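You operate a simulated robot arm through the tools that you are given. There is no shell and no other tool.

The job below is to be done with a simulated robot arm. You get a single attempt, and the scene is never put back.

Task
Lay the longer base board into the blue shell and slide the MARKET card into the sleeve.
Fine: open the latch of holder three for the board and shut it again. Where these are worked on the way, their far stop is far enough and under half their travel is too little: latch of holder three.

Only the result counts: the job must be done as asked and must still hold three seconds after the hand-in. Knocking over, shifting, dropping, spilling or breaking anything else fails it.

Robot
A 6-joint arm with a two-finger gripper, fixed in place. Base frame: the origin is on the floor under the middle of its stand, x ahead of it, y to its left, z up; the work surface is at about z = 865. Units: mm, degrees, N and s.
It reaches about 1298 mm from its shoulder. Its first joint turns from -149.0 to 149.0 degrees. Payload 1.57 kg.
The TCP is the grasp point between the finger pads, 21 mm short of the fingertips. In the tool frame z runs along the fingers and y along their closing line. The gripper opens to 70 mm; its body begins 50 mm behind the TCP.
Orientation is that of the tool frame in the base frame, as a unit quaternion [x, y, z, w]. With the fingers straight down and closing along the base's y, the tool's x points along the base's -x, its y along +y and its z along -z.

Tools
- The arm moves only by the tool servo_tool. Its argument "steps" is a list that holds one entry, the list of rows, each a list of 7 numbers: the turn, a rotation vector about the tool's x, y, z in units of 5 degrees (1.0 is 5 degrees), then the shift along the tool's x, y, z in units of 30 mm (1.0 is 30 mm), then the opening in per cent of the stroke, from 0 (shut) to 100 (fully open). In form: [[[wx, wy, wz, tx, ty, tz, fingers], ...]]. A call has 1 to 20 rows; each row shifts and turns the commanded pose from where the row before left it, along the tool's axes as they then stand. A call with a number of a shift or a turn outside -1 to 1 is refused whole. A row lasts 0.2 s, in which the tool goes at most 50 mm and 8.6 degrees; a call with a longer step from one row to the next is refused whole, and so is a gripper value outside its range. Where a pose cannot be reached the arm comes as near as it can. A force on the tool above 90 N (or 10 N above the force at the start of the call, whichever is more), or a blocked arm, ends the call early, and 0.2 s more pass. The fingers move at their own pace (about 64.8 mm/s each) and stop on an object; they squeeze with about 26 N. The grip force told is the motor's: it shows also when the fingers shut on nothing. Time passes only in rows, and 0.2 s behind the last, so rows that do not move let the fingers close. It gives the time, the measured TCP pose, the force on the tool (base axes), the opening and the grip force at its end, in the units of the frame above (readings bear some noise), with the torque about the TCP (base axes, N m) and any sound that the robot's microphone picked up.
- Cameras (640 x 400 px; columns grow to the right, rows downward): "scene" is fixed at [411.2, -656.2, 1637.1]; the picture's right is [0.99, 0.14, 0.00], its down [0.05, -0.35, -0.93] and it looks along [-0.13, 0.93, -0.36] (base axes); focal length 363 px, centre (320, 200). "wrist" rides on the gripper at [79, 4, -81] in the tool frame; the picture's right is [-0.05, 1.00, 0.00], its down [-0.67, -0.04, -0.74] and it looks along [-0.74, -0.04, 0.67] (tool axes); focal length 256 px, centre (320, 200). There is no depth. A picture from a camera that has moved, and an enlarged one, comes with that camera's place and axes in the base frame and with its lens. The place of the scene camera against the robot may be out by one fixed shift of up to 18 mm in any direction.
- snapshot(camera): a new picture of that camera. It takes no simulated time.
- move_column(by): slides the trunk up (or, below 0, down) by that many mm; the arm rides with it, the base frame stays. It gives what a move gives, with no picture.
- enlarge(camera, box): a new picture of the part [left, top, right, bottom] of that camera's present view, enlarged. It takes no simulated time.
- finish_job(): hands the job in; it is judged then, once.

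Places have to be worked out from the pictures, the camera data and where the tool is seen. Open the gripper and draw the arm clear of the work before you hand the job in, unless the task says otherwise.

The tools are called after ">>>" by a JSON object that holds its "method" and its "body". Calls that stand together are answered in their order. servo_tool: Moves the arm, as the interface text tells. Its arguments: {"type":"object","properties":{"steps":{"type":"array","items":{"type":"array","items":{"type":"array","items":{"type":"number"}}}}},"required":["steps"]} The other tools are called the same way: move_column (by) moves the trunk up or down; snapshot (camera) takes a picture; enlarge (camera, box) takes an enlarged picture of a part of a camera's view; finish_job () hands the job in.

At the start:

```text
time: 0.0
eef_pos: [281.3, 664.6, 1262.9]
orientation: [0.0, 1.0, 0.0, 0.0]
ft_force: [0.1, -0.5, -0.5]
ft_torque: [0.01, -0.01, -0.01]
finger_gap: 69.7
grip_force: 0.1
trunk travel left (down, up): [-944.0, 26.0]
```

scene: 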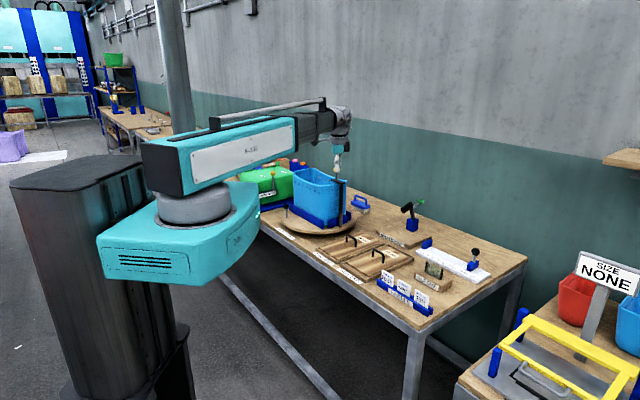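
wrist: 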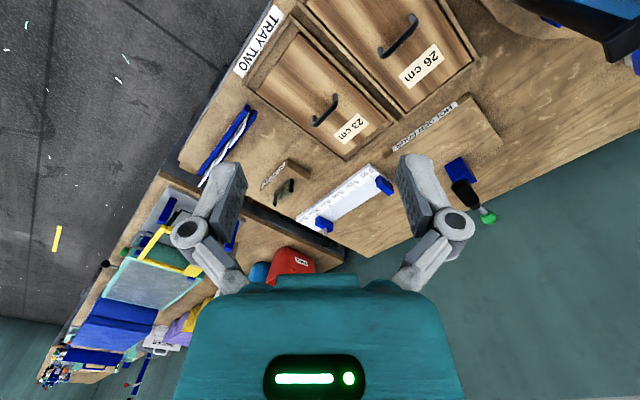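

The pictures show a table with boards in a tray, a blue shell on a turntable, cards in a rack and some holders. I'll enlarge several regions to understand them.

>>> {"method": "enlarge", "body": {"camera": "scene", "box": [230, 140, 390, 240]}}

>>> {"method": "enlarge", "body": {"camera": "scene", "box": [300, 220, 460, 320]}}

>>> {"method": "enlarge", "body": {"camera": "scene", "box": [380, 190, 540, 290]}}

>>> {"method": "enlarge", "body": {"camera": "wrist", "box": [160, 80, 420, 260]}}

>>> {"method": "enlarge", "body": {"camera": "wrist", "box": [380, 0, 640, 160]}}

```text
4.00 times, centred on (310, 190) of scene
camera zoom: at [411.2, -656.2, 1637.1], right [0.99, 0.14, 0.0], down [0.05, -0.35, -0.93], along [-0.13, 0.93, -0.36], focal length 1452 px, centre (360, 240)
```

zoom: 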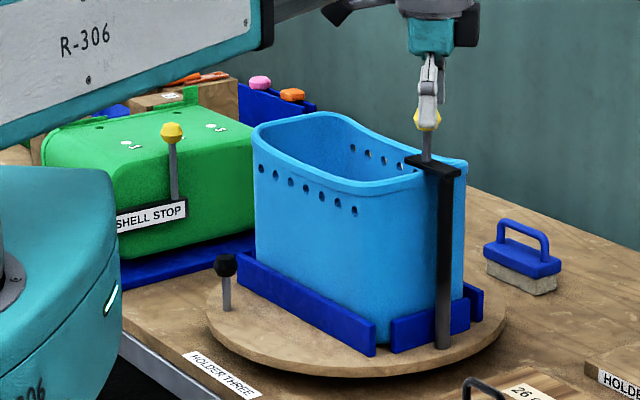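

```text
4.00 times, centred on (380, 270) of scene
camera zoom: at [411.2, -656.2, 1637.1], right [0.99, 0.14, 0.0], down [0.05, -0.35, -0.93], along [-0.13, 0.93, -0.36], focal length 1452 px, centre (80, -80)
```

zoom: 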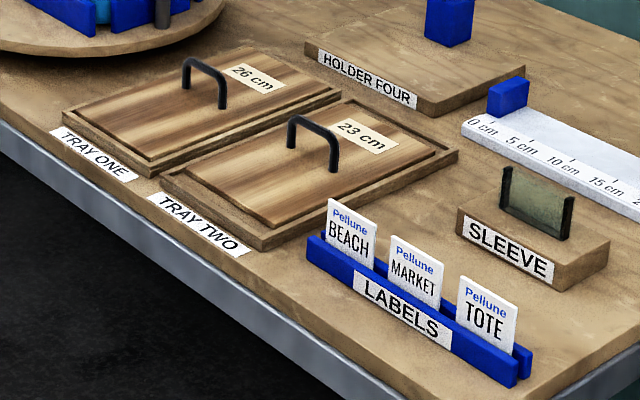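

```text
4.00 times, centred on (460, 240) of scene
camera zoom: at [411.2, -656.2, 1637.1], right [0.99, 0.14, 0.0], down [0.05, -0.35, -0.93], along [-0.13, 0.93, -0.36], focal length 1452 px, centre (-240, 40)
```

zoom: 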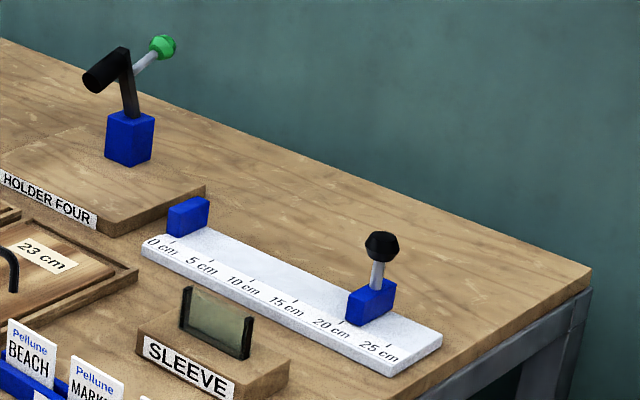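

```text
2.22 times, centred on (290, 170) of wrist
camera zoom: at [203.9, 668.8, 1343.1], right [0.05, 1.0, 0.0], down [0.67, -0.04, 0.74], along [0.74, -0.04, -0.67], focal length 569 px, centre (387, 267)
```

zoom: 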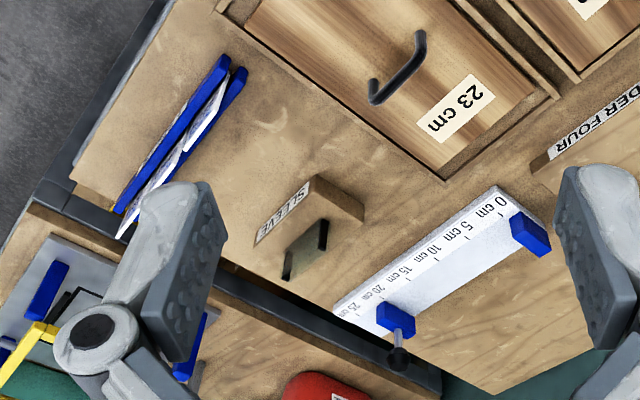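

```text
2.46 times, centred on (510, 80) of wrist
camera zoom: at [203.9, 668.8, 1343.1], right [0.05, 1.0, 0.0], down [0.67, -0.04, 0.74], along [0.74, -0.04, -0.67], focal length 630 px, centre (-148, 495)
```

zoom: 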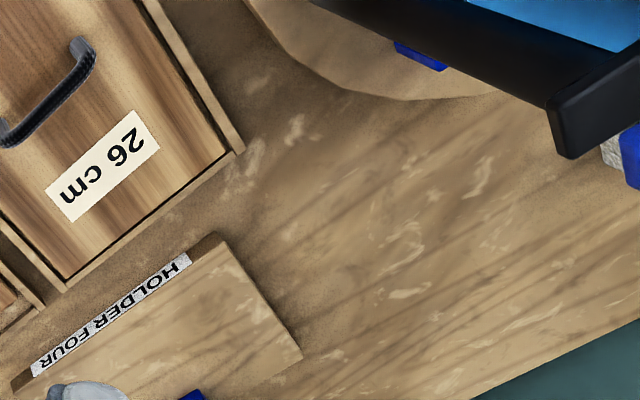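

The blue shell sits on holder three's turntable at roughly (167, 985), the trays at (351, 733) and (462, 636), the rack at (542, 397) and the sleeve at (657, 511). I'll turn the wrist 90° so its camera looks toward the shell and its latch.

>>> {"method": "servo_tool", "body": {"steps": [[[0, 0, -1, 0, 0, 0, 100], [0, 0, -1, 0, 0, 0, 100], [0, 0, -1, 0, 0, 0, 100], [0, 0, -1, 0, 0, 0, 100], [0, 0, -1, 0, 0, 0, 100], [0, 0, -1, 0, 0, 0, 100], [0, 0, -1, 0, 0, 0, 100], [0, 0, -1, 0, 0, 0, 100], [0, 0, -1, 0, 0, 0, 100], [0, 0, -1, 0, 0, 0, 100], [0, 0, -1, 0, 0, 0, 100], [0, 0, -1, 0, 0, 0, 100], [0, 0, -1, 0, 0, 0, 100], [0, 0, -1, 0, 0, 0, 100], [0, 0, -1, 0, 0, 0, 100], [0, 0, -1, 0, 0, 0, 100], [0, 0, -1, 0, 0, 0, 100], [0, 0, -1, 0, 0, 0, 100]]]}}

```text
time: 3.8
eef_pos: [282.2, 666.4, 1262.5]
orientation: [0.708, -0.706, -0.001, 0.0]
ft_force: [0.5, -0.2, -0.7]
ft_torque: [-0.01, 0.02, 0.02]
finger_gap: 70.0
grip_force: 0.0
trunk travel left (down, up): [-944.0, 26.0]
```

The wrist turned as ordered; now the camera should look along +y toward the shell.

>>> {"method": "snapshot", "body": {"camera": "wrist"}}

>>> {"method": "snapshot", "body": {"camera": "scene"}}

```text
taken
camera wrist: at [279.0, 585.4, 1343.2], right [-1.0, 0.05, 0.0], down [0.03, 0.67, 0.74], along [0.04, 0.74, -0.67], focal length 256 px, centre (320, 200)
```

wrist: 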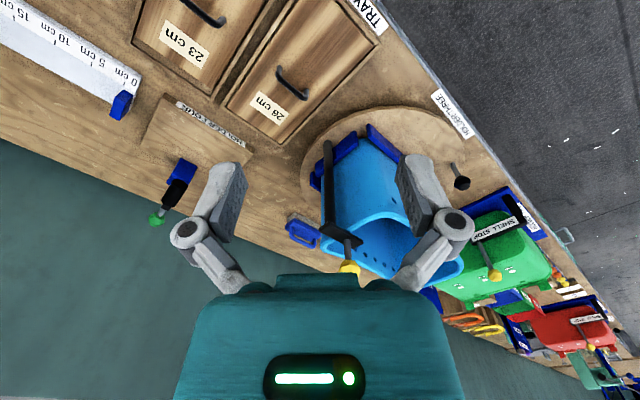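

```text
taken
```

scene: 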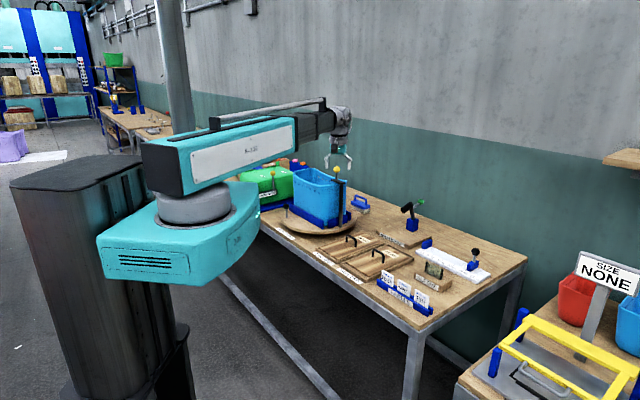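

The latch post with a yellow knob is at the shell's +x side. I'll enlarge both views of it.

>>> {"method": "enlarge", "body": {"camera": "scene", "box": [270, 150, 390, 240]}}

>>> {"method": "enlarge", "body": {"camera": "wrist", "box": [270, 90, 500, 300]}}

>>> {"method": "enlarge", "body": {"camera": "wrist", "box": [120, 0, 400, 170]}}

```text
4.44 times, centred on (330, 195) of scene
camera zoom: at [411.2, -656.2, 1637.1], right [0.99, 0.14, 0.0], down [0.05, -0.35, -0.93], along [-0.13, 0.93, -0.36], focal length 1613 px, centre (276, 222)
```

zoom: 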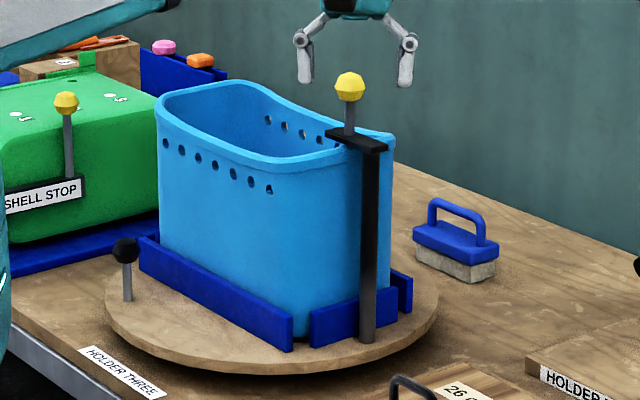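

```text
1.90 times, centred on (385, 195) of wrist
camera zoom: at [279.0, 585.4, 1343.2], right [-1.0, 0.05, 0.0], down [0.03, 0.67, 0.74], along [0.04, 0.74, -0.67], focal length 488 px, centre (196, 210)
```

zoom: 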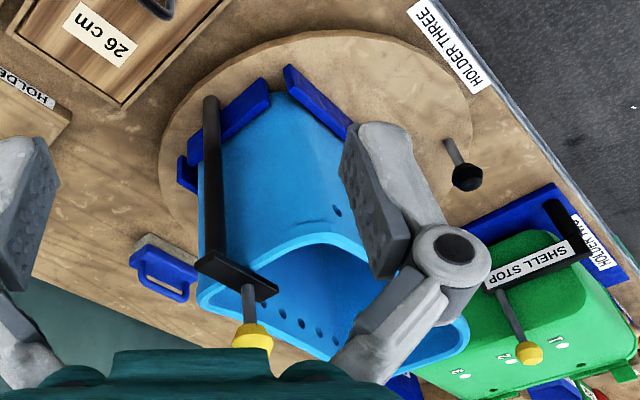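

```text
2.29 times, centred on (260, 85) of wrist
camera zoom: at [279.0, 585.4, 1343.2], right [-1.0, 0.05, 0.0], down [0.03, 0.67, 0.74], along [0.04, 0.74, -0.67], focal length 585 px, centre (457, 463)
```

zoom: 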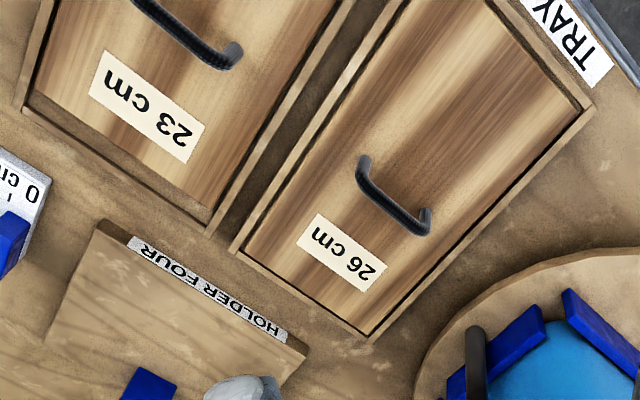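

The latch looks like a vertical post with a swing arm over the rim and a yellow knob near (257, 897, 1182). I'll go higher and over the shell, tilted a bit, to see it from above.

>>> {"method": "servo_tool", "body": {"steps": [[[0, 0, 0, -0.97, 0.33, -0.6, 100], [0, 0, 0, -0.97, 0.33, -0.6, 100], [0, 0, 0, -0.97, 0.33, -0.6, 100], [0, 0, 0, -0.97, 0.33, -0.6, 100], [0, 0, 0, -0.97, 0.33, -0.6, 100], [0, 0, 0, -0.97, 0.33, -0.6, 100], [0, 0, 0, -0.97, 0.33, -0.6, 100], [0, 0, 0, -0.97, 0.33, -0.6, 100], [0, 1, 0, 0, 0, 0, 100], [0, 1, 0, 0, 0, 0, 100], [0, 1, 0, 0, 0, 0, 100], [0, 1, 0, 0, 0, 0, 100], [0, 1, 0, 0, 0, 0, 100], [0, 0, 0, 0, 0, 0, 100]]]}}

>>> {"method": "snapshot", "body": {"camera": "wrist"}}

>>> {"method": "snapshot", "body": {"camera": "scene"}}

```text
time: 6.8
eef_pos: [203.9, 898.8, 1281.0]
orientation: [0.691, -0.69, 0.154, 0.153]
ft_force: [0.3, -0.2, -0.2]
ft_torque: [0.02, -0.02, 0.0]
finger_gap: 69.8
grip_force: 0.0
out of reach, approached as far as the arm can: row 1, 2, 3, 4, 5, 6, 7, 8, 11, 12, 13
trunk travel left (down, up): [-944.0, 26.0]
```

```text
taken
camera wrist: at [199.7, 859.5, 1386.7], right [-1.0, 0.05, -0.02], down [0.04, 0.92, 0.39], along [0.04, 0.39, -0.92], focal length 256 px, centre (320, 200)
```

wrist: 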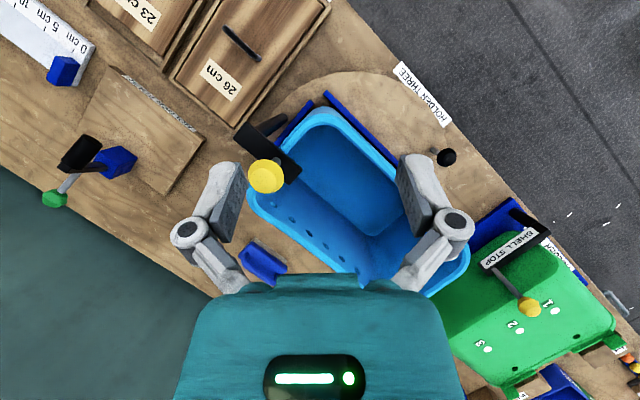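

```text
taken
```

scene: 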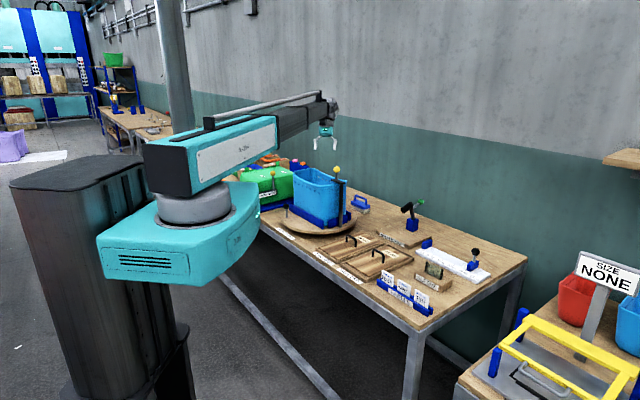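

The trunk is too high for this reach, but the picture is useful; the knob triangulates to about (255, 927, 1167). I'll zoom in on the shell and latch here.

>>> {"method": "enlarge", "body": {"camera": "wrist", "box": [220, 70, 480, 240]}}

>>> {"method": "enlarge", "body": {"camera": "wrist", "box": [220, 90, 340, 210]}}

>>> {"method": "enlarge", "body": {"camera": "wrist", "box": [0, 0, 340, 220]}}

```text
2.35 times, centred on (350, 155) of wrist
camera zoom: at [199.7, 859.5, 1386.7], right [-1.0, 0.05, -0.02], down [0.04, 0.92, 0.39], along [0.04, 0.39, -0.92], focal length 602 px, centre (249, 306)
```

zoom: 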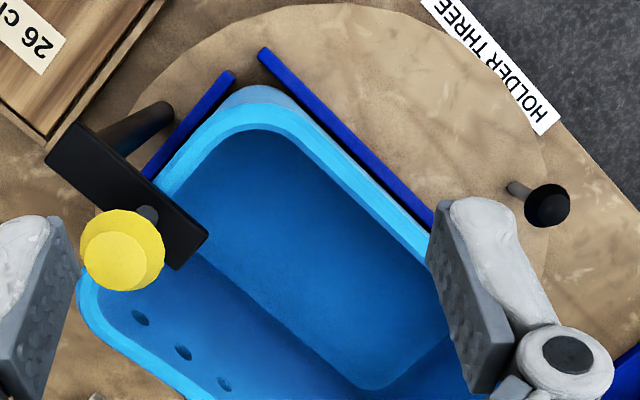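

```text
3.33 times, centred on (280, 150) of wrist
camera zoom: at [199.7, 859.5, 1386.7], right [-1.0, 0.05, -0.02], down [0.04, 0.92, 0.39], along [0.04, 0.39, -0.92], focal length 853 px, centre (453, 367)
```

zoom: 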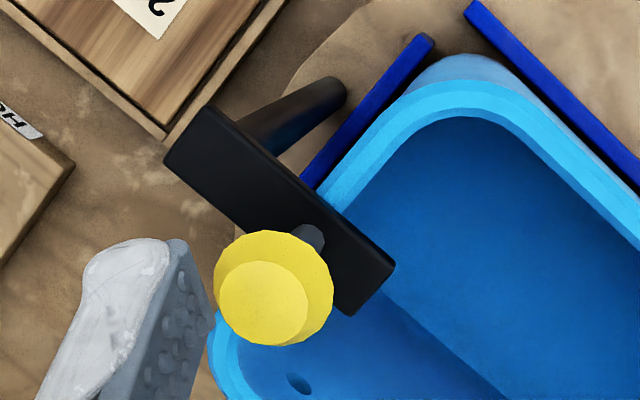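

```text
1.82 times, centred on (170, 110) of wrist
camera zoom: at [199.7, 859.5, 1386.7], right [-1.0, 0.05, -0.02], down [0.04, 0.92, 0.39], along [0.04, 0.39, -0.92], focal length 465 px, centre (593, 364)
```

zoom: 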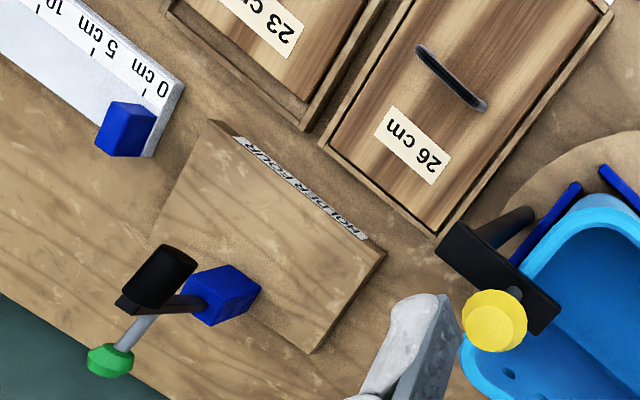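

Post axis is at about (279, 902), the bar runs along (-1, 1) over the shell's short wall, and the knob is about 33 mm from the pivot. I'll check the gripper's own shape and how the tub looks in the scene camera.

>>> {"method": "enlarge", "body": {"camera": "scene", "box": [290, 80, 370, 160]}}

>>> {"method": "servo_tool", "body": {"steps": [[[0, -1, 0, 0, 0, 0, 100], [0, -1, 0, 0, 0, 0, 100], [0, -1, 0, 0, 0, 0, 100], [0, -1, 0, 0, 0, 0, 100], [0, -1, 0, 0, 0, 0, 100], [0, 0, -1, 0, 0, 0, 100], [0, 0, -1, 0, 0, 0, 100], [0, 0, -1, 0, 0, 0, 100], [0, 0, -1, 0, 0, 0, 100], [0, 0, -1, 0, 0, 0, 100], [0, 0, -1, 0, 0, 0, 100], [0, 0, -1, 0, 0, 0, 100], [0, 0, -1, 0, 0, 0, 100], [0, 0, -1, 0, 0, 0, 100]]]}}

>>> {"method": "snapshot", "body": {"camera": "wrist"}}

```text
5.00 times, centred on (330, 120) of scene
camera zoom: at [411.2, -656.2, 1637.1], right [0.99, 0.14, 0.0], down [0.05, -0.35, -0.93], along [-0.13, 0.93, -0.36], focal length 1815 px, centre (270, 600)
```

zoom: 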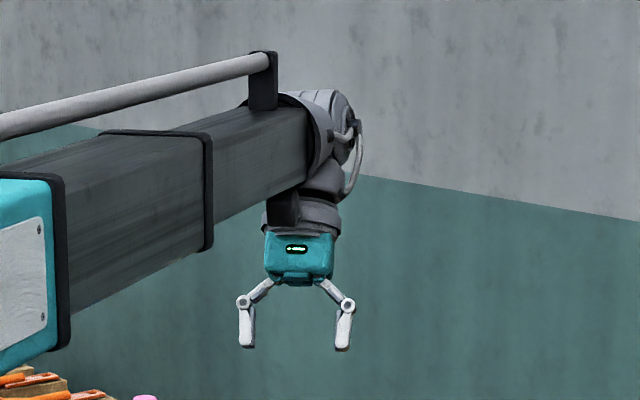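

```text
time: 9.8
eef_pos: [203.4, 897.2, 1263.3]
orientation: [0.924, -0.382, 0.0, -0.001]
ft_force: [0.7, 0.2, -0.9]
ft_torque: [-0.02, -0.02, -0.04]
finger_gap: 69.9
grip_force: 0.1
out of reach, approached as far as the arm can: row 1, 2, 3, 6
trunk travel left (down, up): [-944.0, 26.0]
```

```text
taken
camera wrist: at [257.2, 838.1, 1343.1], right [-0.74, -0.67, 0.0], down [-0.45, 0.5, 0.74], along [-0.5, 0.55, -0.67], focal length 256 px, centre (320, 200)
```

wrist: 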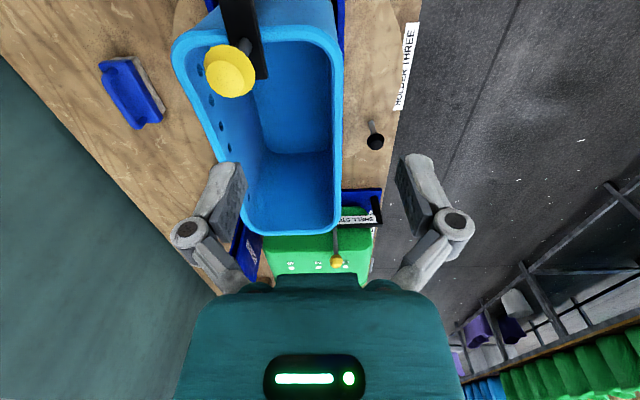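

The knob again works out at (255, 927, 1167), consistent. I'll enlarge the shell to measure its rim and inside.

>>> {"method": "enlarge", "body": {"camera": "wrist", "box": [150, 0, 400, 160]}}

>>> {"method": "enlarge", "body": {"camera": "wrist", "box": [200, 120, 400, 280]}}

```text
2.50 times, centred on (275, 80) of wrist
camera zoom: at [257.2, 838.1, 1343.1], right [-0.74, -0.67, 0.0], down [-0.45, 0.5, 0.74], along [-0.5, 0.55, -0.67], focal length 640 px, centre (432, 500)
```

zoom: 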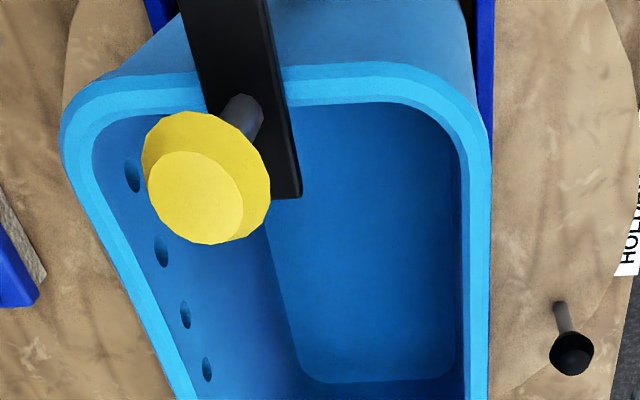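

```text
2.50 times, centred on (300, 200) of wrist
camera zoom: at [257.2, 838.1, 1343.1], right [-0.74, -0.67, 0.0], down [-0.45, 0.5, 0.74], along [-0.5, 0.55, -0.67], focal length 640 px, centre (370, 200)
```

zoom: 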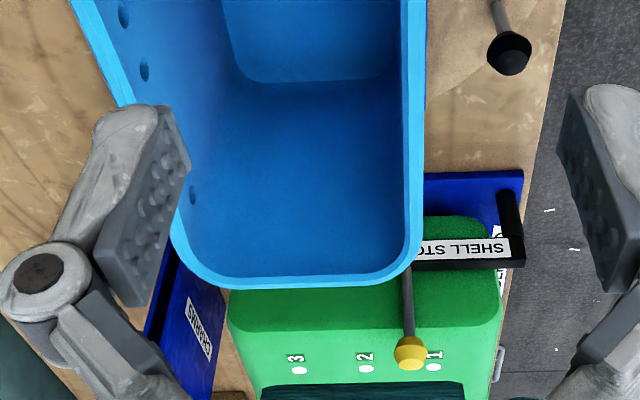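

Inside of the shell measures about 264 × 128 mm with its long axis along (-1, 1); the rim is near z 1104. I'll move over the knob and start lowering to see that the arm can descend there.

>>> {"method": "servo_tool", "body": {"steps": [[[0, 0, 0, 0.26, -0.97, 0, 100], [0, 0, 0, 0.26, -0.97, 0, 100], [0, 0, 0, 0, 0, 0.9, 100], [0, 0, 0, 0, 0, 0.9, 100], [0, 0, 0, 0, 0, 0, 100]]]}}

>>> {"method": "snapshot", "body": {"camera": "wrist"}}

>>> {"method": "enlarge", "body": {"camera": "scene", "box": [290, 120, 390, 220]}}

```text
time: 11.0
eef_pos: [255.1, 927.0, 1262.5]
orientation: [0.924, -0.383, 0.0, 0.0]
ft_force: [0.3, 0.3, -0.6]
ft_torque: [-0.01, -0.01, 0.02]
finger_gap: 69.8
grip_force: 0.1
out of reach, approached as far as the arm can: row 3, 4
trunk travel left (down, up): [-944.0, 26.0]
```

```text
taken
camera wrist: at [308.8, 868.0, 1343.2], right [-0.74, -0.67, 0.0], down [-0.45, 0.5, 0.74], along [-0.5, 0.55, -0.67], focal length 256 px, centre (320, 200)
```

wrist: 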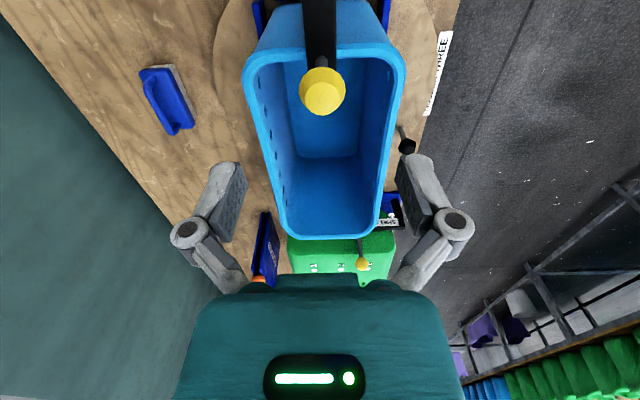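

```text
4.00 times, centred on (340, 170) of scene
camera zoom: at [411.2, -656.2, 1637.1], right [0.99, 0.14, 0.0], down [0.05, -0.35, -0.93], along [-0.13, 0.93, -0.36], focal length 1452 px, centre (240, 320)
```

zoom: 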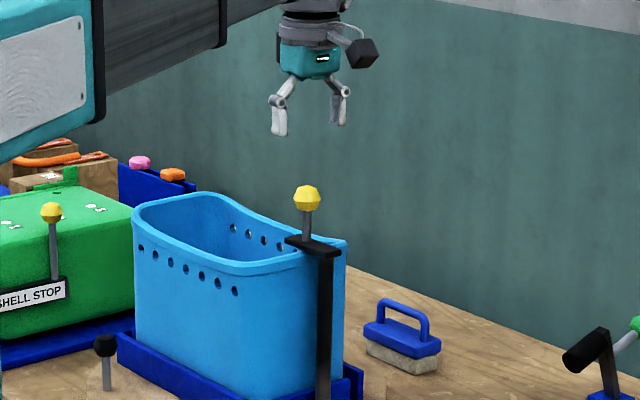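

Straight down, the TCP height is set by the column only (the arm telescopes level), so I'll use the trunk for vertical moves. The TCP is right over the knob with fingers straddling it along (1, 1), so I lower the trunk by 95 mm to bring the fingers around the knob.

>>> {"method": "move_column", "body": {"by": -95}}

>>> {"method": "snapshot", "body": {"camera": "wrist"}}

>>> {"method": "enlarge", "body": {"camera": "scene", "box": [280, 120, 380, 220]}}

```text
time: 12.3
eef_pos: [254.0, 927.7, 1166.5]
orientation: [0.924, -0.383, 0.0, 0.0]
ft_force: [0.1, 0.3, 0.4]
ft_torque: [-0.02, -0.03, 0.0]
finger_gap: 70.2
grip_force: 0.1
trunk travel left (down, up): [-849.0, 121.0]
```

```text
taken
camera wrist: at [308.8, 867.9, 1248.3], right [-0.74, -0.67, 0.0], down [-0.45, 0.5, 0.74], along [-0.5, 0.55, -0.67], focal length 256 px, centre (320, 200)
```

wrist: 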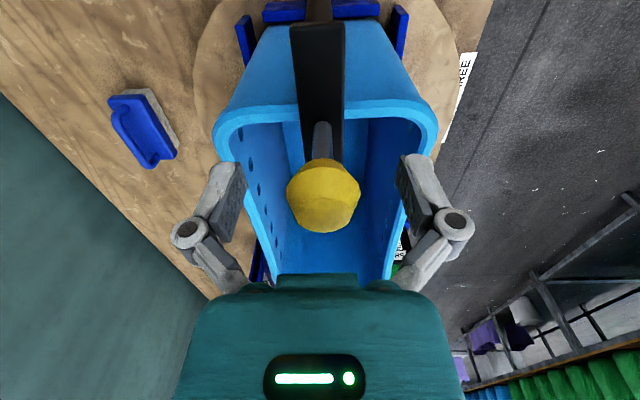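

```text
4.00 times, centred on (330, 170) of scene
camera zoom: at [411.2, -656.2, 1637.1], right [0.99, 0.14, 0.0], down [0.05, -0.35, -0.93], along [-0.13, 0.93, -0.36], focal length 1452 px, centre (280, 320)
```

zoom: 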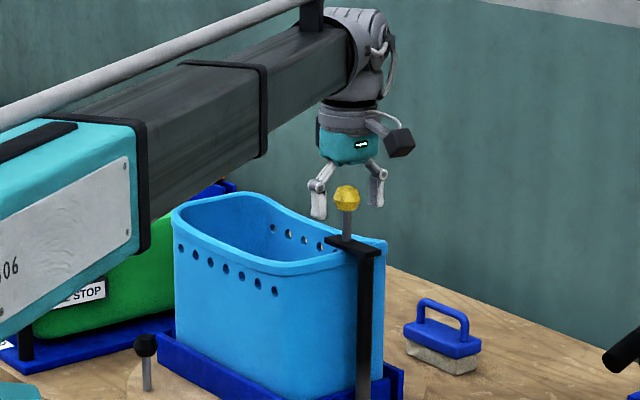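

Knob centre refines to about (254.6, 925.5, 1174), diameter about 31 mm, pivot about 34 mm away along -l. I close the fingers to a loose cage (about 37 mm) and try a small push of 8 mm in the +w direction (away from the robot), watching the force.

>>> {"method": "servo_tool", "body": {"steps": [[[0, 0, 0, 0, 0, 0, 53], [0, 0, 0, 0, 0, 0, 53], [0, 0, 0, 0, -0.07, 0, 53], [0, 0, 0, 0, -0.07, 0, 53], [0, 0, 0, 0, -0.07, 0, 53], [0, 0, 0, 0, -0.07, 0, 53]]]}}

>>> {"method": "snapshot", "body": {"camera": "wrist"}}

```text
time: 13.7
eef_pos: [262.3, 933.8, 1166.7]
orientation: [0.924, -0.382, 0.0, 0.0]
ft_force: [-0.4, -1.1, 0.4]
ft_torque: [-0.02, 0.02, 0.0]
finger_gap: 38.1
grip_force: 0.5
trunk travel left (down, up): [-849.0, 121.0]
```

```text
taken
camera wrist: at [315.0, 873.8, 1248.3], right [-0.74, -0.67, 0.0], down [-0.45, 0.5, 0.74], along [-0.5, 0.55, -0.67], focal length 256 px, centre (320, 200)
```

wrist: 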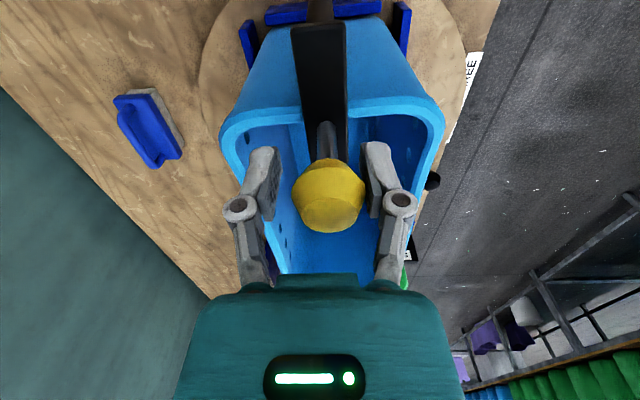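

The knob followed the fingers with only about 1 N, so +w is the opening direction. I turn the tool to match and follow the arc in small batches.

>>> {"method": "servo_tool", "body": {"steps": [[[0, 0, 1, 0, 0, 0, 53], [0, 0, 1, 0, 0, 0, 53], [0, 0, 1, 0, 0, 0, 53], [0, 0, 1, 0, -0.1, 0, 53], [0, 0, 1, 0, -0.1, 0, 53], [0, 0, 1, 0, -0.1, 0, 53], [0, 0, 1, 0, -0.1, 0, 53], [0, 0, 1, 0, -0.1, 0, 53], [0, 0, 1, 0, -0.1, 0, 53]]]}}

>>> {"method": "snapshot", "body": {"camera": "wrist"}}

```text
time: 15.7
eef_pos: [276.9, 939.7, 1167.0]
orientation: [-0.707, 0.708, 0.0, 0.001]
ft_force: [-3.6, 0.4, -0.2]
ft_torque: [0.01, 0.01, 0.04]
finger_gap: 39.6
grip_force: 1.9
trunk travel left (down, up): [-849.0, 121.0]
```

```text
taken
camera wrist: at [273.9, 859.3, 1248.1], right [-1.0, 0.05, 0.0], down [0.04, 0.67, 0.74], along [0.04, 0.74, -0.67], focal length 256 px, centre (320, 200)
```

wrist: 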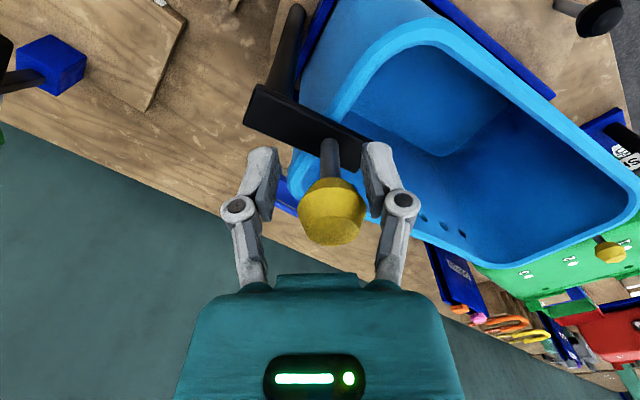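

The post base has moved too: the whole turntable turned about 13° under the push while the latch stayed put, so I must turn it back later. First I look closely at the latch hinge.

>>> {"method": "enlarge", "body": {"camera": "wrist", "box": [220, 0, 420, 125]}}

>>> {"method": "enlarge", "body": {"camera": "wrist", "box": [240, 80, 400, 180]}}

>>> {"method": "enlarge", "body": {"camera": "scene", "box": [320, 155, 370, 185]}}

>>> {"method": "enlarge", "body": {"camera": "scene", "box": [270, 160, 390, 240]}}

```text
3.20 times, centred on (320, 62) of wrist
camera zoom: at [273.9, 859.3, 1248.1], right [-1.0, 0.05, 0.0], down [0.04, 0.67, 0.74], along [0.04, 0.74, -0.67], focal length 819 px, centre (320, 640)
```

zoom: 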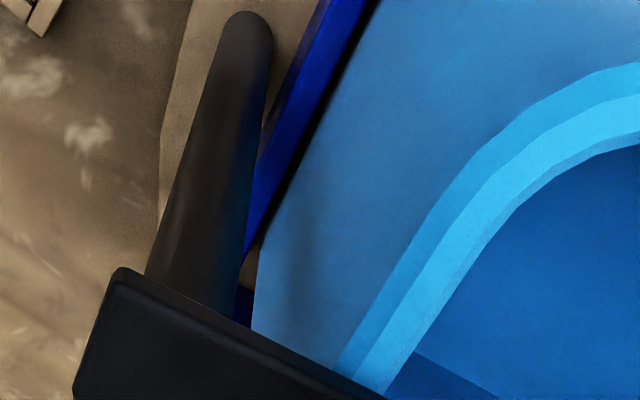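

```text
4.00 times, centred on (320, 130) of wrist
camera zoom: at [273.9, 859.3, 1248.1], right [-1.0, 0.05, 0.0], down [0.04, 0.67, 0.74], along [0.04, 0.74, -0.67], focal length 1024 px, centre (320, 480)
```

zoom: 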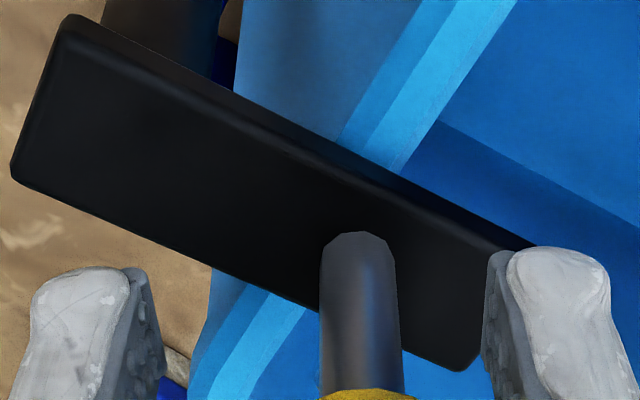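

```text
12.80 times, centred on (345, 170) of scene
camera zoom: at [411.2, -656.2, 1637.1], right [0.99, 0.14, 0.0], down [0.05, -0.35, -0.93], along [-0.13, 0.93, -0.36], focal length 4646 px, centre (0, 584)
```

zoom: 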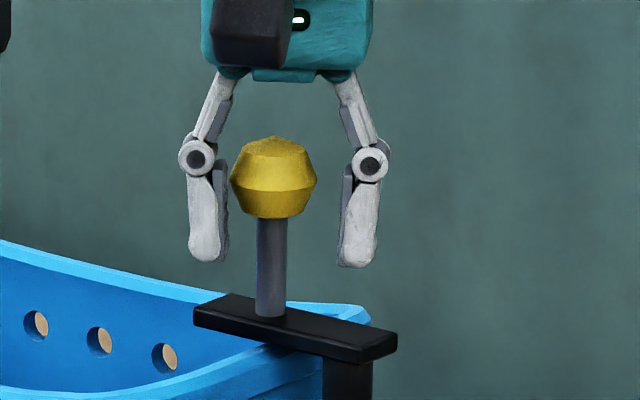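

```text
5.00 times, centred on (330, 200) of scene
camera zoom: at [411.2, -656.2, 1637.1], right [0.99, 0.14, 0.0], down [0.05, -0.35, -0.93], along [-0.13, 0.93, -0.36], focal length 1815 px, centre (270, 200)
```

zoom: 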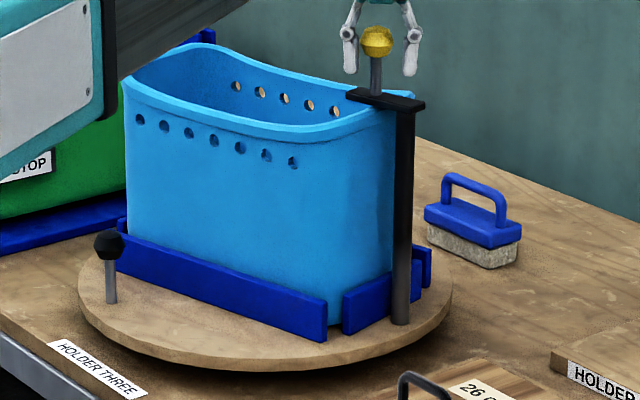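

The latch bar sits on top of the post, so the clean way is to grip the bar right over the post (its pivot) and twist, which also holds the turntable still. I open the fingers and raise the trunk to measure the present position.

>>> {"method": "servo_tool", "body": {"steps": [[[0, 0, 0, 0, 0, 0, 100], [0, 0, 0, 0, 0, 0, 100], [0, 0, 0, 0, 0, 0, 100]]]}}

>>> {"method": "move_column", "body": {"by": 95}}

>>> {"method": "snapshot", "body": {"camera": "wrist"}}

>>> {"method": "enlarge", "body": {"camera": "wrist", "box": [220, 0, 420, 130]}}

```text
time: 16.5
eef_pos: [277.8, 939.6, 1166.0]
orientation: [-0.707, 0.707, 0.001, 0.0]
ft_force: [0.1, -0.4, 0.2]
ft_torque: [-0.04, 0.02, 0.01]
finger_gap: 69.8
grip_force: 0.0
trunk travel left (down, up): [-849.0, 121.0]
```

```text
time: 17.8
eef_pos: [278.0, 940.2, 1262.6]
orientation: [-0.707, 0.707, -0.001, 0.0]
ft_force: [-0.2, 0.1, -0.5]
ft_torque: [0.0, 0.02, -0.01]
finger_gap: 70.0
grip_force: 0.0
trunk travel left (down, up): [-944.0, 26.0]
```

```text
taken
camera wrist: at [274.5, 859.2, 1343.0], right [-1.0, 0.05, 0.0], down [0.04, 0.67, 0.74], along [0.04, 0.74, -0.67], focal length 256 px, centre (320, 200)
```

wrist: 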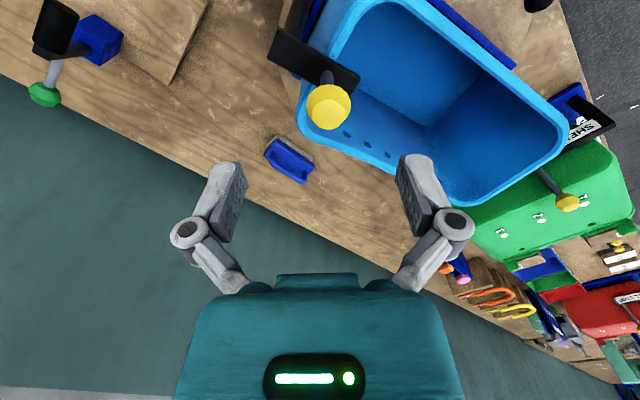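

```text
3.08 times, centred on (320, 65) of wrist
camera zoom: at [274.5, 859.2, 1343.0], right [-1.0, 0.05, 0.0], down [0.04, 0.67, 0.74], along [0.04, 0.74, -0.67], focal length 788 px, centre (320, 615)
```

zoom: 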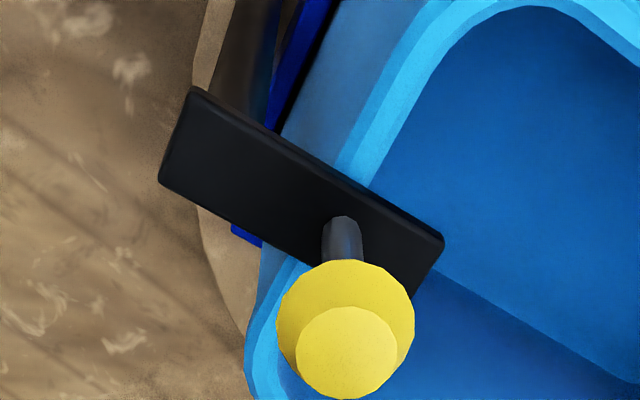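

Bar top is at z≈1123, now at angle 148.3° (was 135°), with the pivot at about (301.5, 930). I'll turn the tool square to the bar and put the TCP just outside the pivot, still high up, then check in pictures.

>>> {"method": "servo_tool", "body": {"steps": [[[0, 0, 0, 0.4, -0.87, 0, 100], [0, 0, -1, 0, 0, 0, 100], [0, 0, -1, 0, 0, 0, 100], [0, 0, -1, 0, 0, 0, 100], [0, 0, -1, 0, 0, 0, 100], [0, 0, -1, 0, 0, 0, 100], [0, 0, -1, 0, 0, 0, 100], [0, 0, -1, 0, 0, 0, 100], [0, 0, -1, 0, 0, 0, 100], [0, 0, -1, 0, 0, 0, 100], [0, 0, -1, 0, 0, 0, 100], [0, 0, -1, 0, 0, 0, 100], [0, 0, -0.66, 0, 0, 0, 100], [0, 0, 0, 0, 0, 0, 100]]]}}

>>> {"method": "snapshot", "body": {"camera": "wrist"}}

>>> {"method": "enlarge", "body": {"camera": "wrist", "box": [240, 0, 400, 100]}}

```text
time: 20.8
eef_pos: [304.7, 927.0, 1262.7]
orientation: [0.962, -0.272, 0.001, 0.0]
ft_force: [0.5, 0.7, -0.8]
ft_torque: [0.02, -0.02, -0.03]
finger_gap: 69.8
grip_force: 0.1
trunk travel left (down, up): [-944.0, 26.0]
```

```text
taken
camera wrist: at [370.0, 881.5, 1343.1], right [-0.57, -0.82, 0.0], down [-0.55, 0.38, 0.74], along [-0.61, 0.42, -0.67], focal length 256 px, centre (320, 200)
```

wrist: 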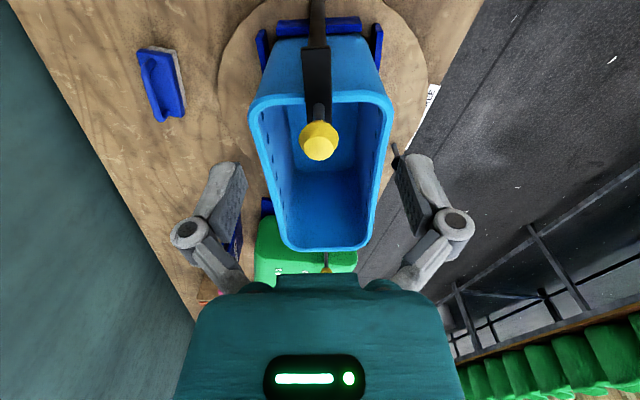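

```text
4.00 times, centred on (320, 50) of wrist
camera zoom: at [370.0, 881.5, 1343.1], right [-0.57, -0.82, 0.0], down [-0.55, 0.38, 0.74], along [-0.61, 0.42, -0.67], focal length 1024 px, centre (320, 800)
```

zoom: 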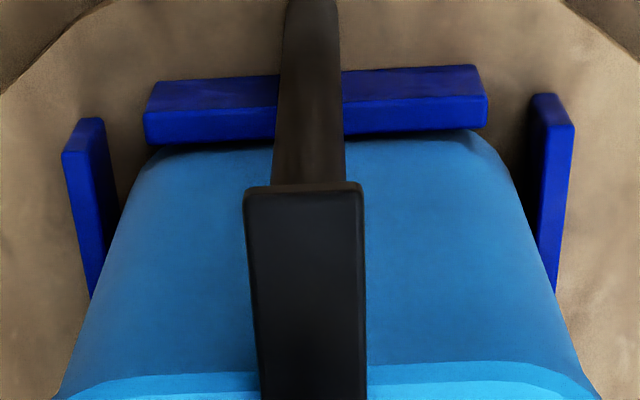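

The tool is square to the bar and about 3 mm outside the pivot; the bar is offset by 2.5 mm in tool y. I correct that and lean the tool 10° away from the knob so the palm clears it.

>>> {"method": "servo_tool", "body": {"steps": [[[0, 0, 0, 0, -0.083, 0, 100], [0, -1, 0, 0, 0, 0, 100], [0, -1, 0, 0, 0, 0, 100], [0, 0, 0, 0, 0, 0, 100]]]}}

>>> {"method": "move_column", "body": {"by": -100}}

>>> {"method": "snapshot", "body": {"camera": "wrist"}}

>>> {"method": "enlarge", "body": {"camera": "scene", "box": [310, 130, 390, 190]}}

```text
time: 21.8
eef_pos: [306.9, 928.9, 1265.0]
orientation: [0.958, -0.272, -0.084, -0.024]
ft_force: [0.2, 0.4, 0.4]
ft_torque: [0.0, 0.02, -0.01]
finger_gap: 70.1
grip_force: 0.0
trunk travel left (down, up): [-944.0, 26.0]
```

```text
time: 23.1
eef_pos: [305.6, 929.7, 1165.2]
orientation: [0.958, -0.271, -0.084, -0.024]
ft_force: [0.1, 0.3, -0.2]
ft_torque: [0.03, -0.04, 0.01]
finger_gap: 69.9
grip_force: 0.1
trunk travel left (down, up): [-844.0, 126.0]
```

```text
taken
camera wrist: at [382.3, 876.4, 1231.1], right [-0.57, -0.82, 0.01], down [-0.43, 0.31, 0.85], along [-0.7, 0.48, -0.53], focal length 256 px, centre (320, 200)
```

wrist: 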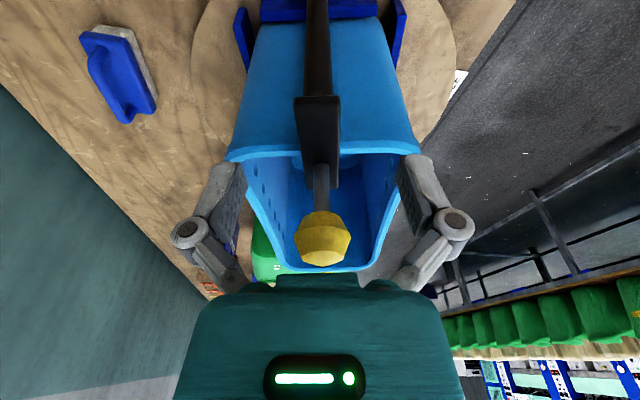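

```text
6.67 times, centred on (350, 160) of scene
camera zoom: at [411.2, -656.2, 1637.1], right [0.99, 0.14, 0.0], down [0.05, -0.35, -0.93], along [-0.13, 0.93, -0.36], focal length 2420 px, centre (120, 467)
```

zoom: 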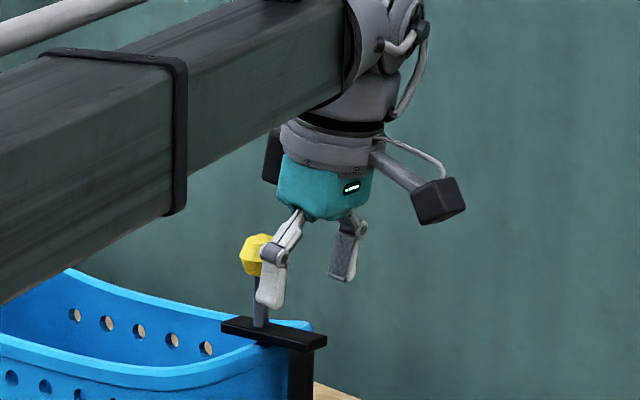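

The bar is centred between the open fingers and the palm leans clear of the knob. I lower another 29 mm so the fingertips straddle the bar.

>>> {"method": "move_column", "body": {"by": -29}}

>>> {"method": "snapshot", "body": {"camera": "wrist"}}

>>> {"method": "enlarge", "body": {"camera": "scene", "box": [320, 145, 380, 190]}}

```text
time: 23.9
eef_pos: [306.9, 929.7, 1136.1]
orientation: [0.958, -0.272, -0.083, -0.023]
ft_force: [0.9, -0.4, 0.7]
ft_torque: [0.02, 0.02, -0.01]
finger_gap: 70.0
grip_force: 0.1
trunk travel left (down, up): [-815.0, 155.0]
```

```text
taken
camera wrist: at [382.3, 876.3, 1202.0], right [-0.57, -0.82, 0.01], down [-0.43, 0.31, 0.85], along [-0.7, 0.48, -0.53], focal length 256 px, centre (320, 200)
```

wrist: 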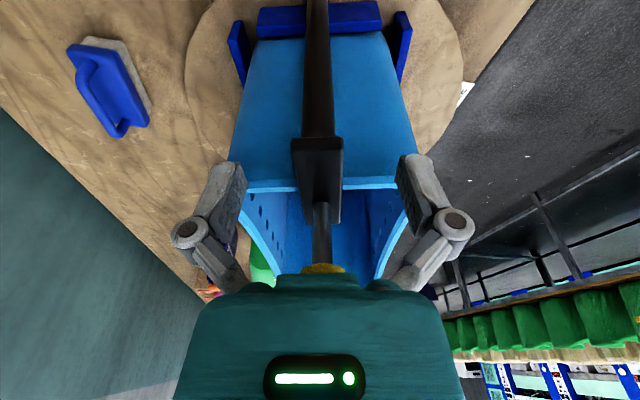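

```text
8.89 times, centred on (350, 168) of scene
camera zoom: at [411.2, -656.2, 1637.1], right [0.99, 0.14, 0.0], down [0.05, -0.35, -0.93], along [-0.13, 0.93, -0.36], focal length 3226 px, centre (53, 489)
```

zoom: 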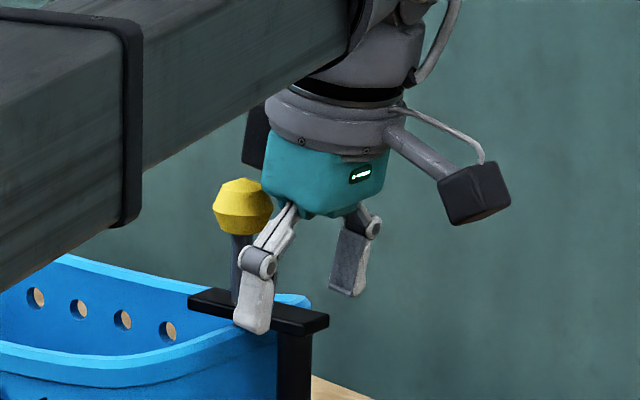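

Fingertips now straddle the bar over the post and the palm just clears the knob. I close the gripper on the bar.

>>> {"method": "servo_tool", "body": {"steps": [[[0, 0, 0, 0, 0, 0, 0], [0, 0, 0, 0, 0, 0, 0], [0, 0, 0, 0, 0, 0, 0], [0, 0, 0, 0, 0, 0, 0]]]}}

>>> {"method": "snapshot", "body": {"camera": "wrist"}}

```text
time: 24.9
eef_pos: [305.5, 928.7, 1135.2]
orientation: [0.958, -0.273, -0.084, -0.023]
ft_force: [0.5, 0.1, 5.2]
ft_torque: [0.02, 0.11, 0.0]
finger_gap: 23.9
grip_force: 31.5
trunk travel left (down, up): [-815.0, 155.0]
```

```text
taken
camera wrist: at [382.4, 876.2, 1202.3], right [-0.57, -0.82, 0.01], down [-0.43, 0.31, 0.85], along [-0.7, 0.48, -0.53], focal length 256 px, centre (320, 200)
```

wrist: 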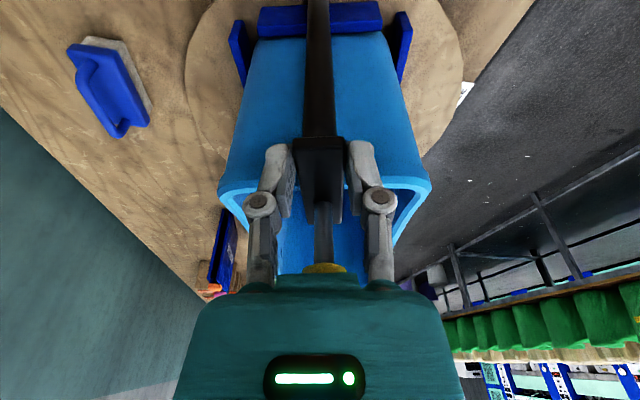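

The bar is gripped (gap 23.9). Now I lead the turntable back along its own arc about its centre, first a quarter of the way, and check forces.

>>> {"method": "servo_tool", "body": {"steps": [[[0.058, 0, 0.328, 0, 0.156, 0, 0], [0.058, 0, 0.328, 0, 0.156, 0, 0], [0, 0, 0, 0, 0, 0, 0]]]}}

```text
time: 25.6
eef_pos: [299.5, 920.7, 1137.5]
orientation: [0.95, -0.3, -0.083, -0.027]
ft_force: [-0.9, 1.7, 5.0]
ft_torque: [0.22, 0.21, 0.0]
finger_gap: 23.5
grip_force: 31.9
trunk travel left (down, up): [-815.0, 155.0]
```

Forces are small and the turntable follows. I continue the rest of the way back.

>>> {"method": "servo_tool", "body": {"steps": [[[0.058, 0, 0.328, 0, 0.156, 0, 0], [0.058, 0, 0.328, 0, 0.156, 0, 0], [0, 0, 0, 0, 0, 0, 0]]]}}

>>> {"method": "servo_tool", "body": {"steps": [[[0.058, 0, 0.328, 0, 0.156, 0, 0], [0.058, 0, 0.328, 0, 0.156, 0, 0], [0, 0, 0, 0, 0, 0, 0]]]}}

>>> {"method": "enlarge", "body": {"camera": "scene", "box": [270, 150, 390, 240]}}

```text
time: 26.4
eef_pos: [294.3, 913.5, 1136.7]
orientation: [0.941, -0.328, -0.083, -0.028]
ft_force: [-1.8, 2.1, 5.2]
ft_torque: [0.23, 0.26, 0.0]
finger_gap: 23.6
grip_force: 31.5
trunk travel left (down, up): [-815.0, 155.0]
```

```text
time: 27.2
eef_pos: [288.4, 906.8, 1135.8]
orientation: [0.931, -0.355, -0.082, -0.032]
ft_force: [-2.7, 2.9, 5.5]
ft_torque: [0.2, 0.05, 0.01]
finger_gap: 23.6
grip_force: 32.1
trunk travel left (down, up): [-815.0, 155.0]
```

```text
4.44 times, centred on (330, 195) of scene
camera zoom: at [411.2, -656.2, 1637.1], right [0.99, 0.14, 0.0], down [0.05, -0.35, -0.93], along [-0.13, 0.93, -0.36], focal length 1613 px, centre (276, 222)
```

zoom: 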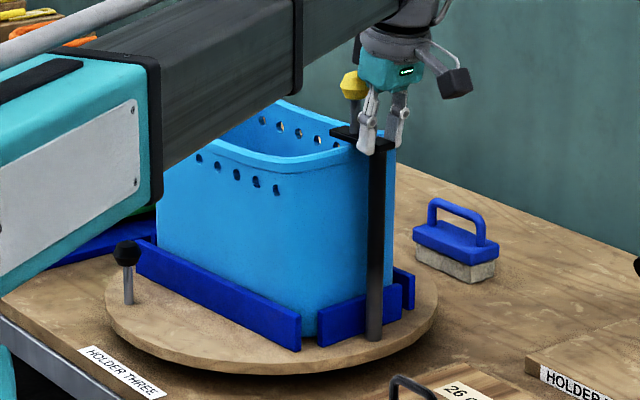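

Almost back: the fence ends still sit a few pixels from the first picture. I do the last part of the arc and compare again.

>>> {"method": "servo_tool", "body": {"steps": [[[0.058, 0, 0.328, 0, 0.156, 0, 0], [0.058, 0, 0.328, 0, 0.156, 0, 0], [0, 0, 0, 0, 0, 0, 0]]]}}

>>> {"method": "enlarge", "body": {"camera": "scene", "box": [270, 150, 390, 240]}}

>>> {"method": "enlarge", "body": {"camera": "scene", "box": [230, 140, 390, 240]}}

```text
time: 28.1
eef_pos: [282.0, 899.2, 1136.8]
orientation: [0.92, -0.381, -0.08, -0.034]
ft_force: [-3.6, 4.2, 7.6]
ft_torque: [0.15, 0.15, -0.02]
finger_gap: 23.8
grip_force: 32.2
trunk travel left (down, up): [-815.0, 155.0]
```

```text
4.44 times, centred on (330, 195) of scene
camera zoom: at [411.2, -656.2, 1637.1], right [0.99, 0.14, 0.0], down [0.05, -0.35, -0.93], along [-0.13, 0.93, -0.36], focal length 1613 px, centre (276, 222)
```

zoom: 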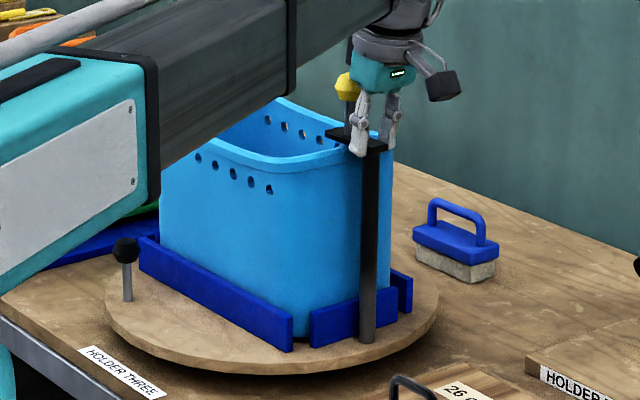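

```text
4.00 times, centred on (310, 190) of scene
camera zoom: at [411.2, -656.2, 1637.1], right [0.99, 0.14, 0.0], down [0.05, -0.35, -0.93], along [-0.13, 0.93, -0.36], focal length 1452 px, centre (360, 240)
```

zoom: 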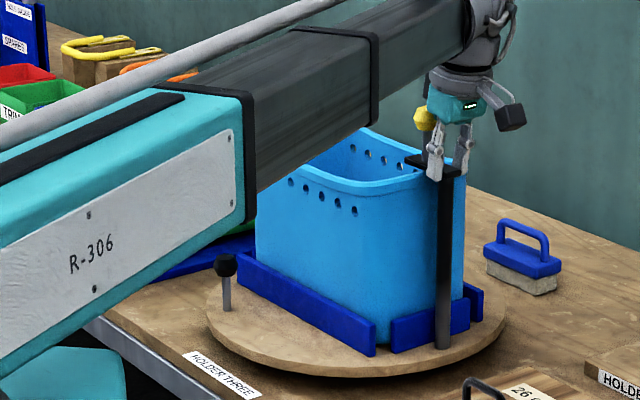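

The turntable matches the first picture again. With the bar held over its pivot, I now twist +5° (toward +w) and read the torque to learn whether the latch opens this way.

>>> {"method": "servo_tool", "body": {"steps": [[[0.058, 0, 0.328, 0, 0.004, 0, 0], [0.058, 0, 0.328, 0, 0.004, 0, 0], [0.058, 0, 0.328, 0, 0.004, 0, 0], [0, 0, 0, 0, 0, 0, 0]]]}}

>>> {"method": "enlarge", "body": {"camera": "wrist", "box": [220, 80, 420, 280]}}

```text
time: 29.1
eef_pos: [282.1, 899.8, 1135.5]
orientation: [0.903, -0.421, -0.078, -0.036]
ft_force: [-1.5, -2.4, 0.6]
ft_torque: [0.1, 0.09, 0.75]
finger_gap: 24.7
grip_force: 31.8
trunk travel left (down, up): [-815.0, 155.0]
```

```text
2.00 times, centred on (320, 180) of wrist
camera zoom: at [338.7, 824.4, 1202.3], right [-0.8, -0.6, 0.01], down [-0.31, 0.43, 0.85], along [-0.51, 0.68, -0.53], focal length 512 px, centre (320, 240)
```

zoom: 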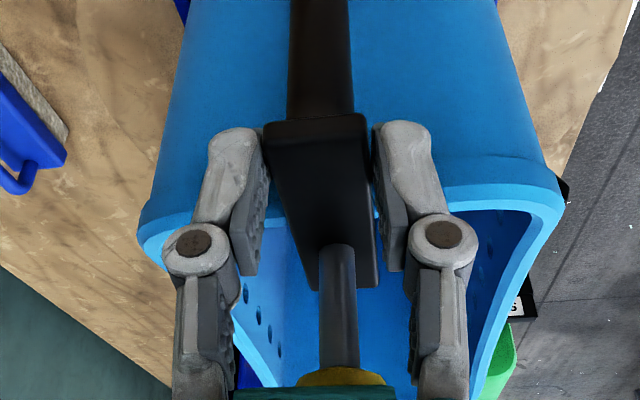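

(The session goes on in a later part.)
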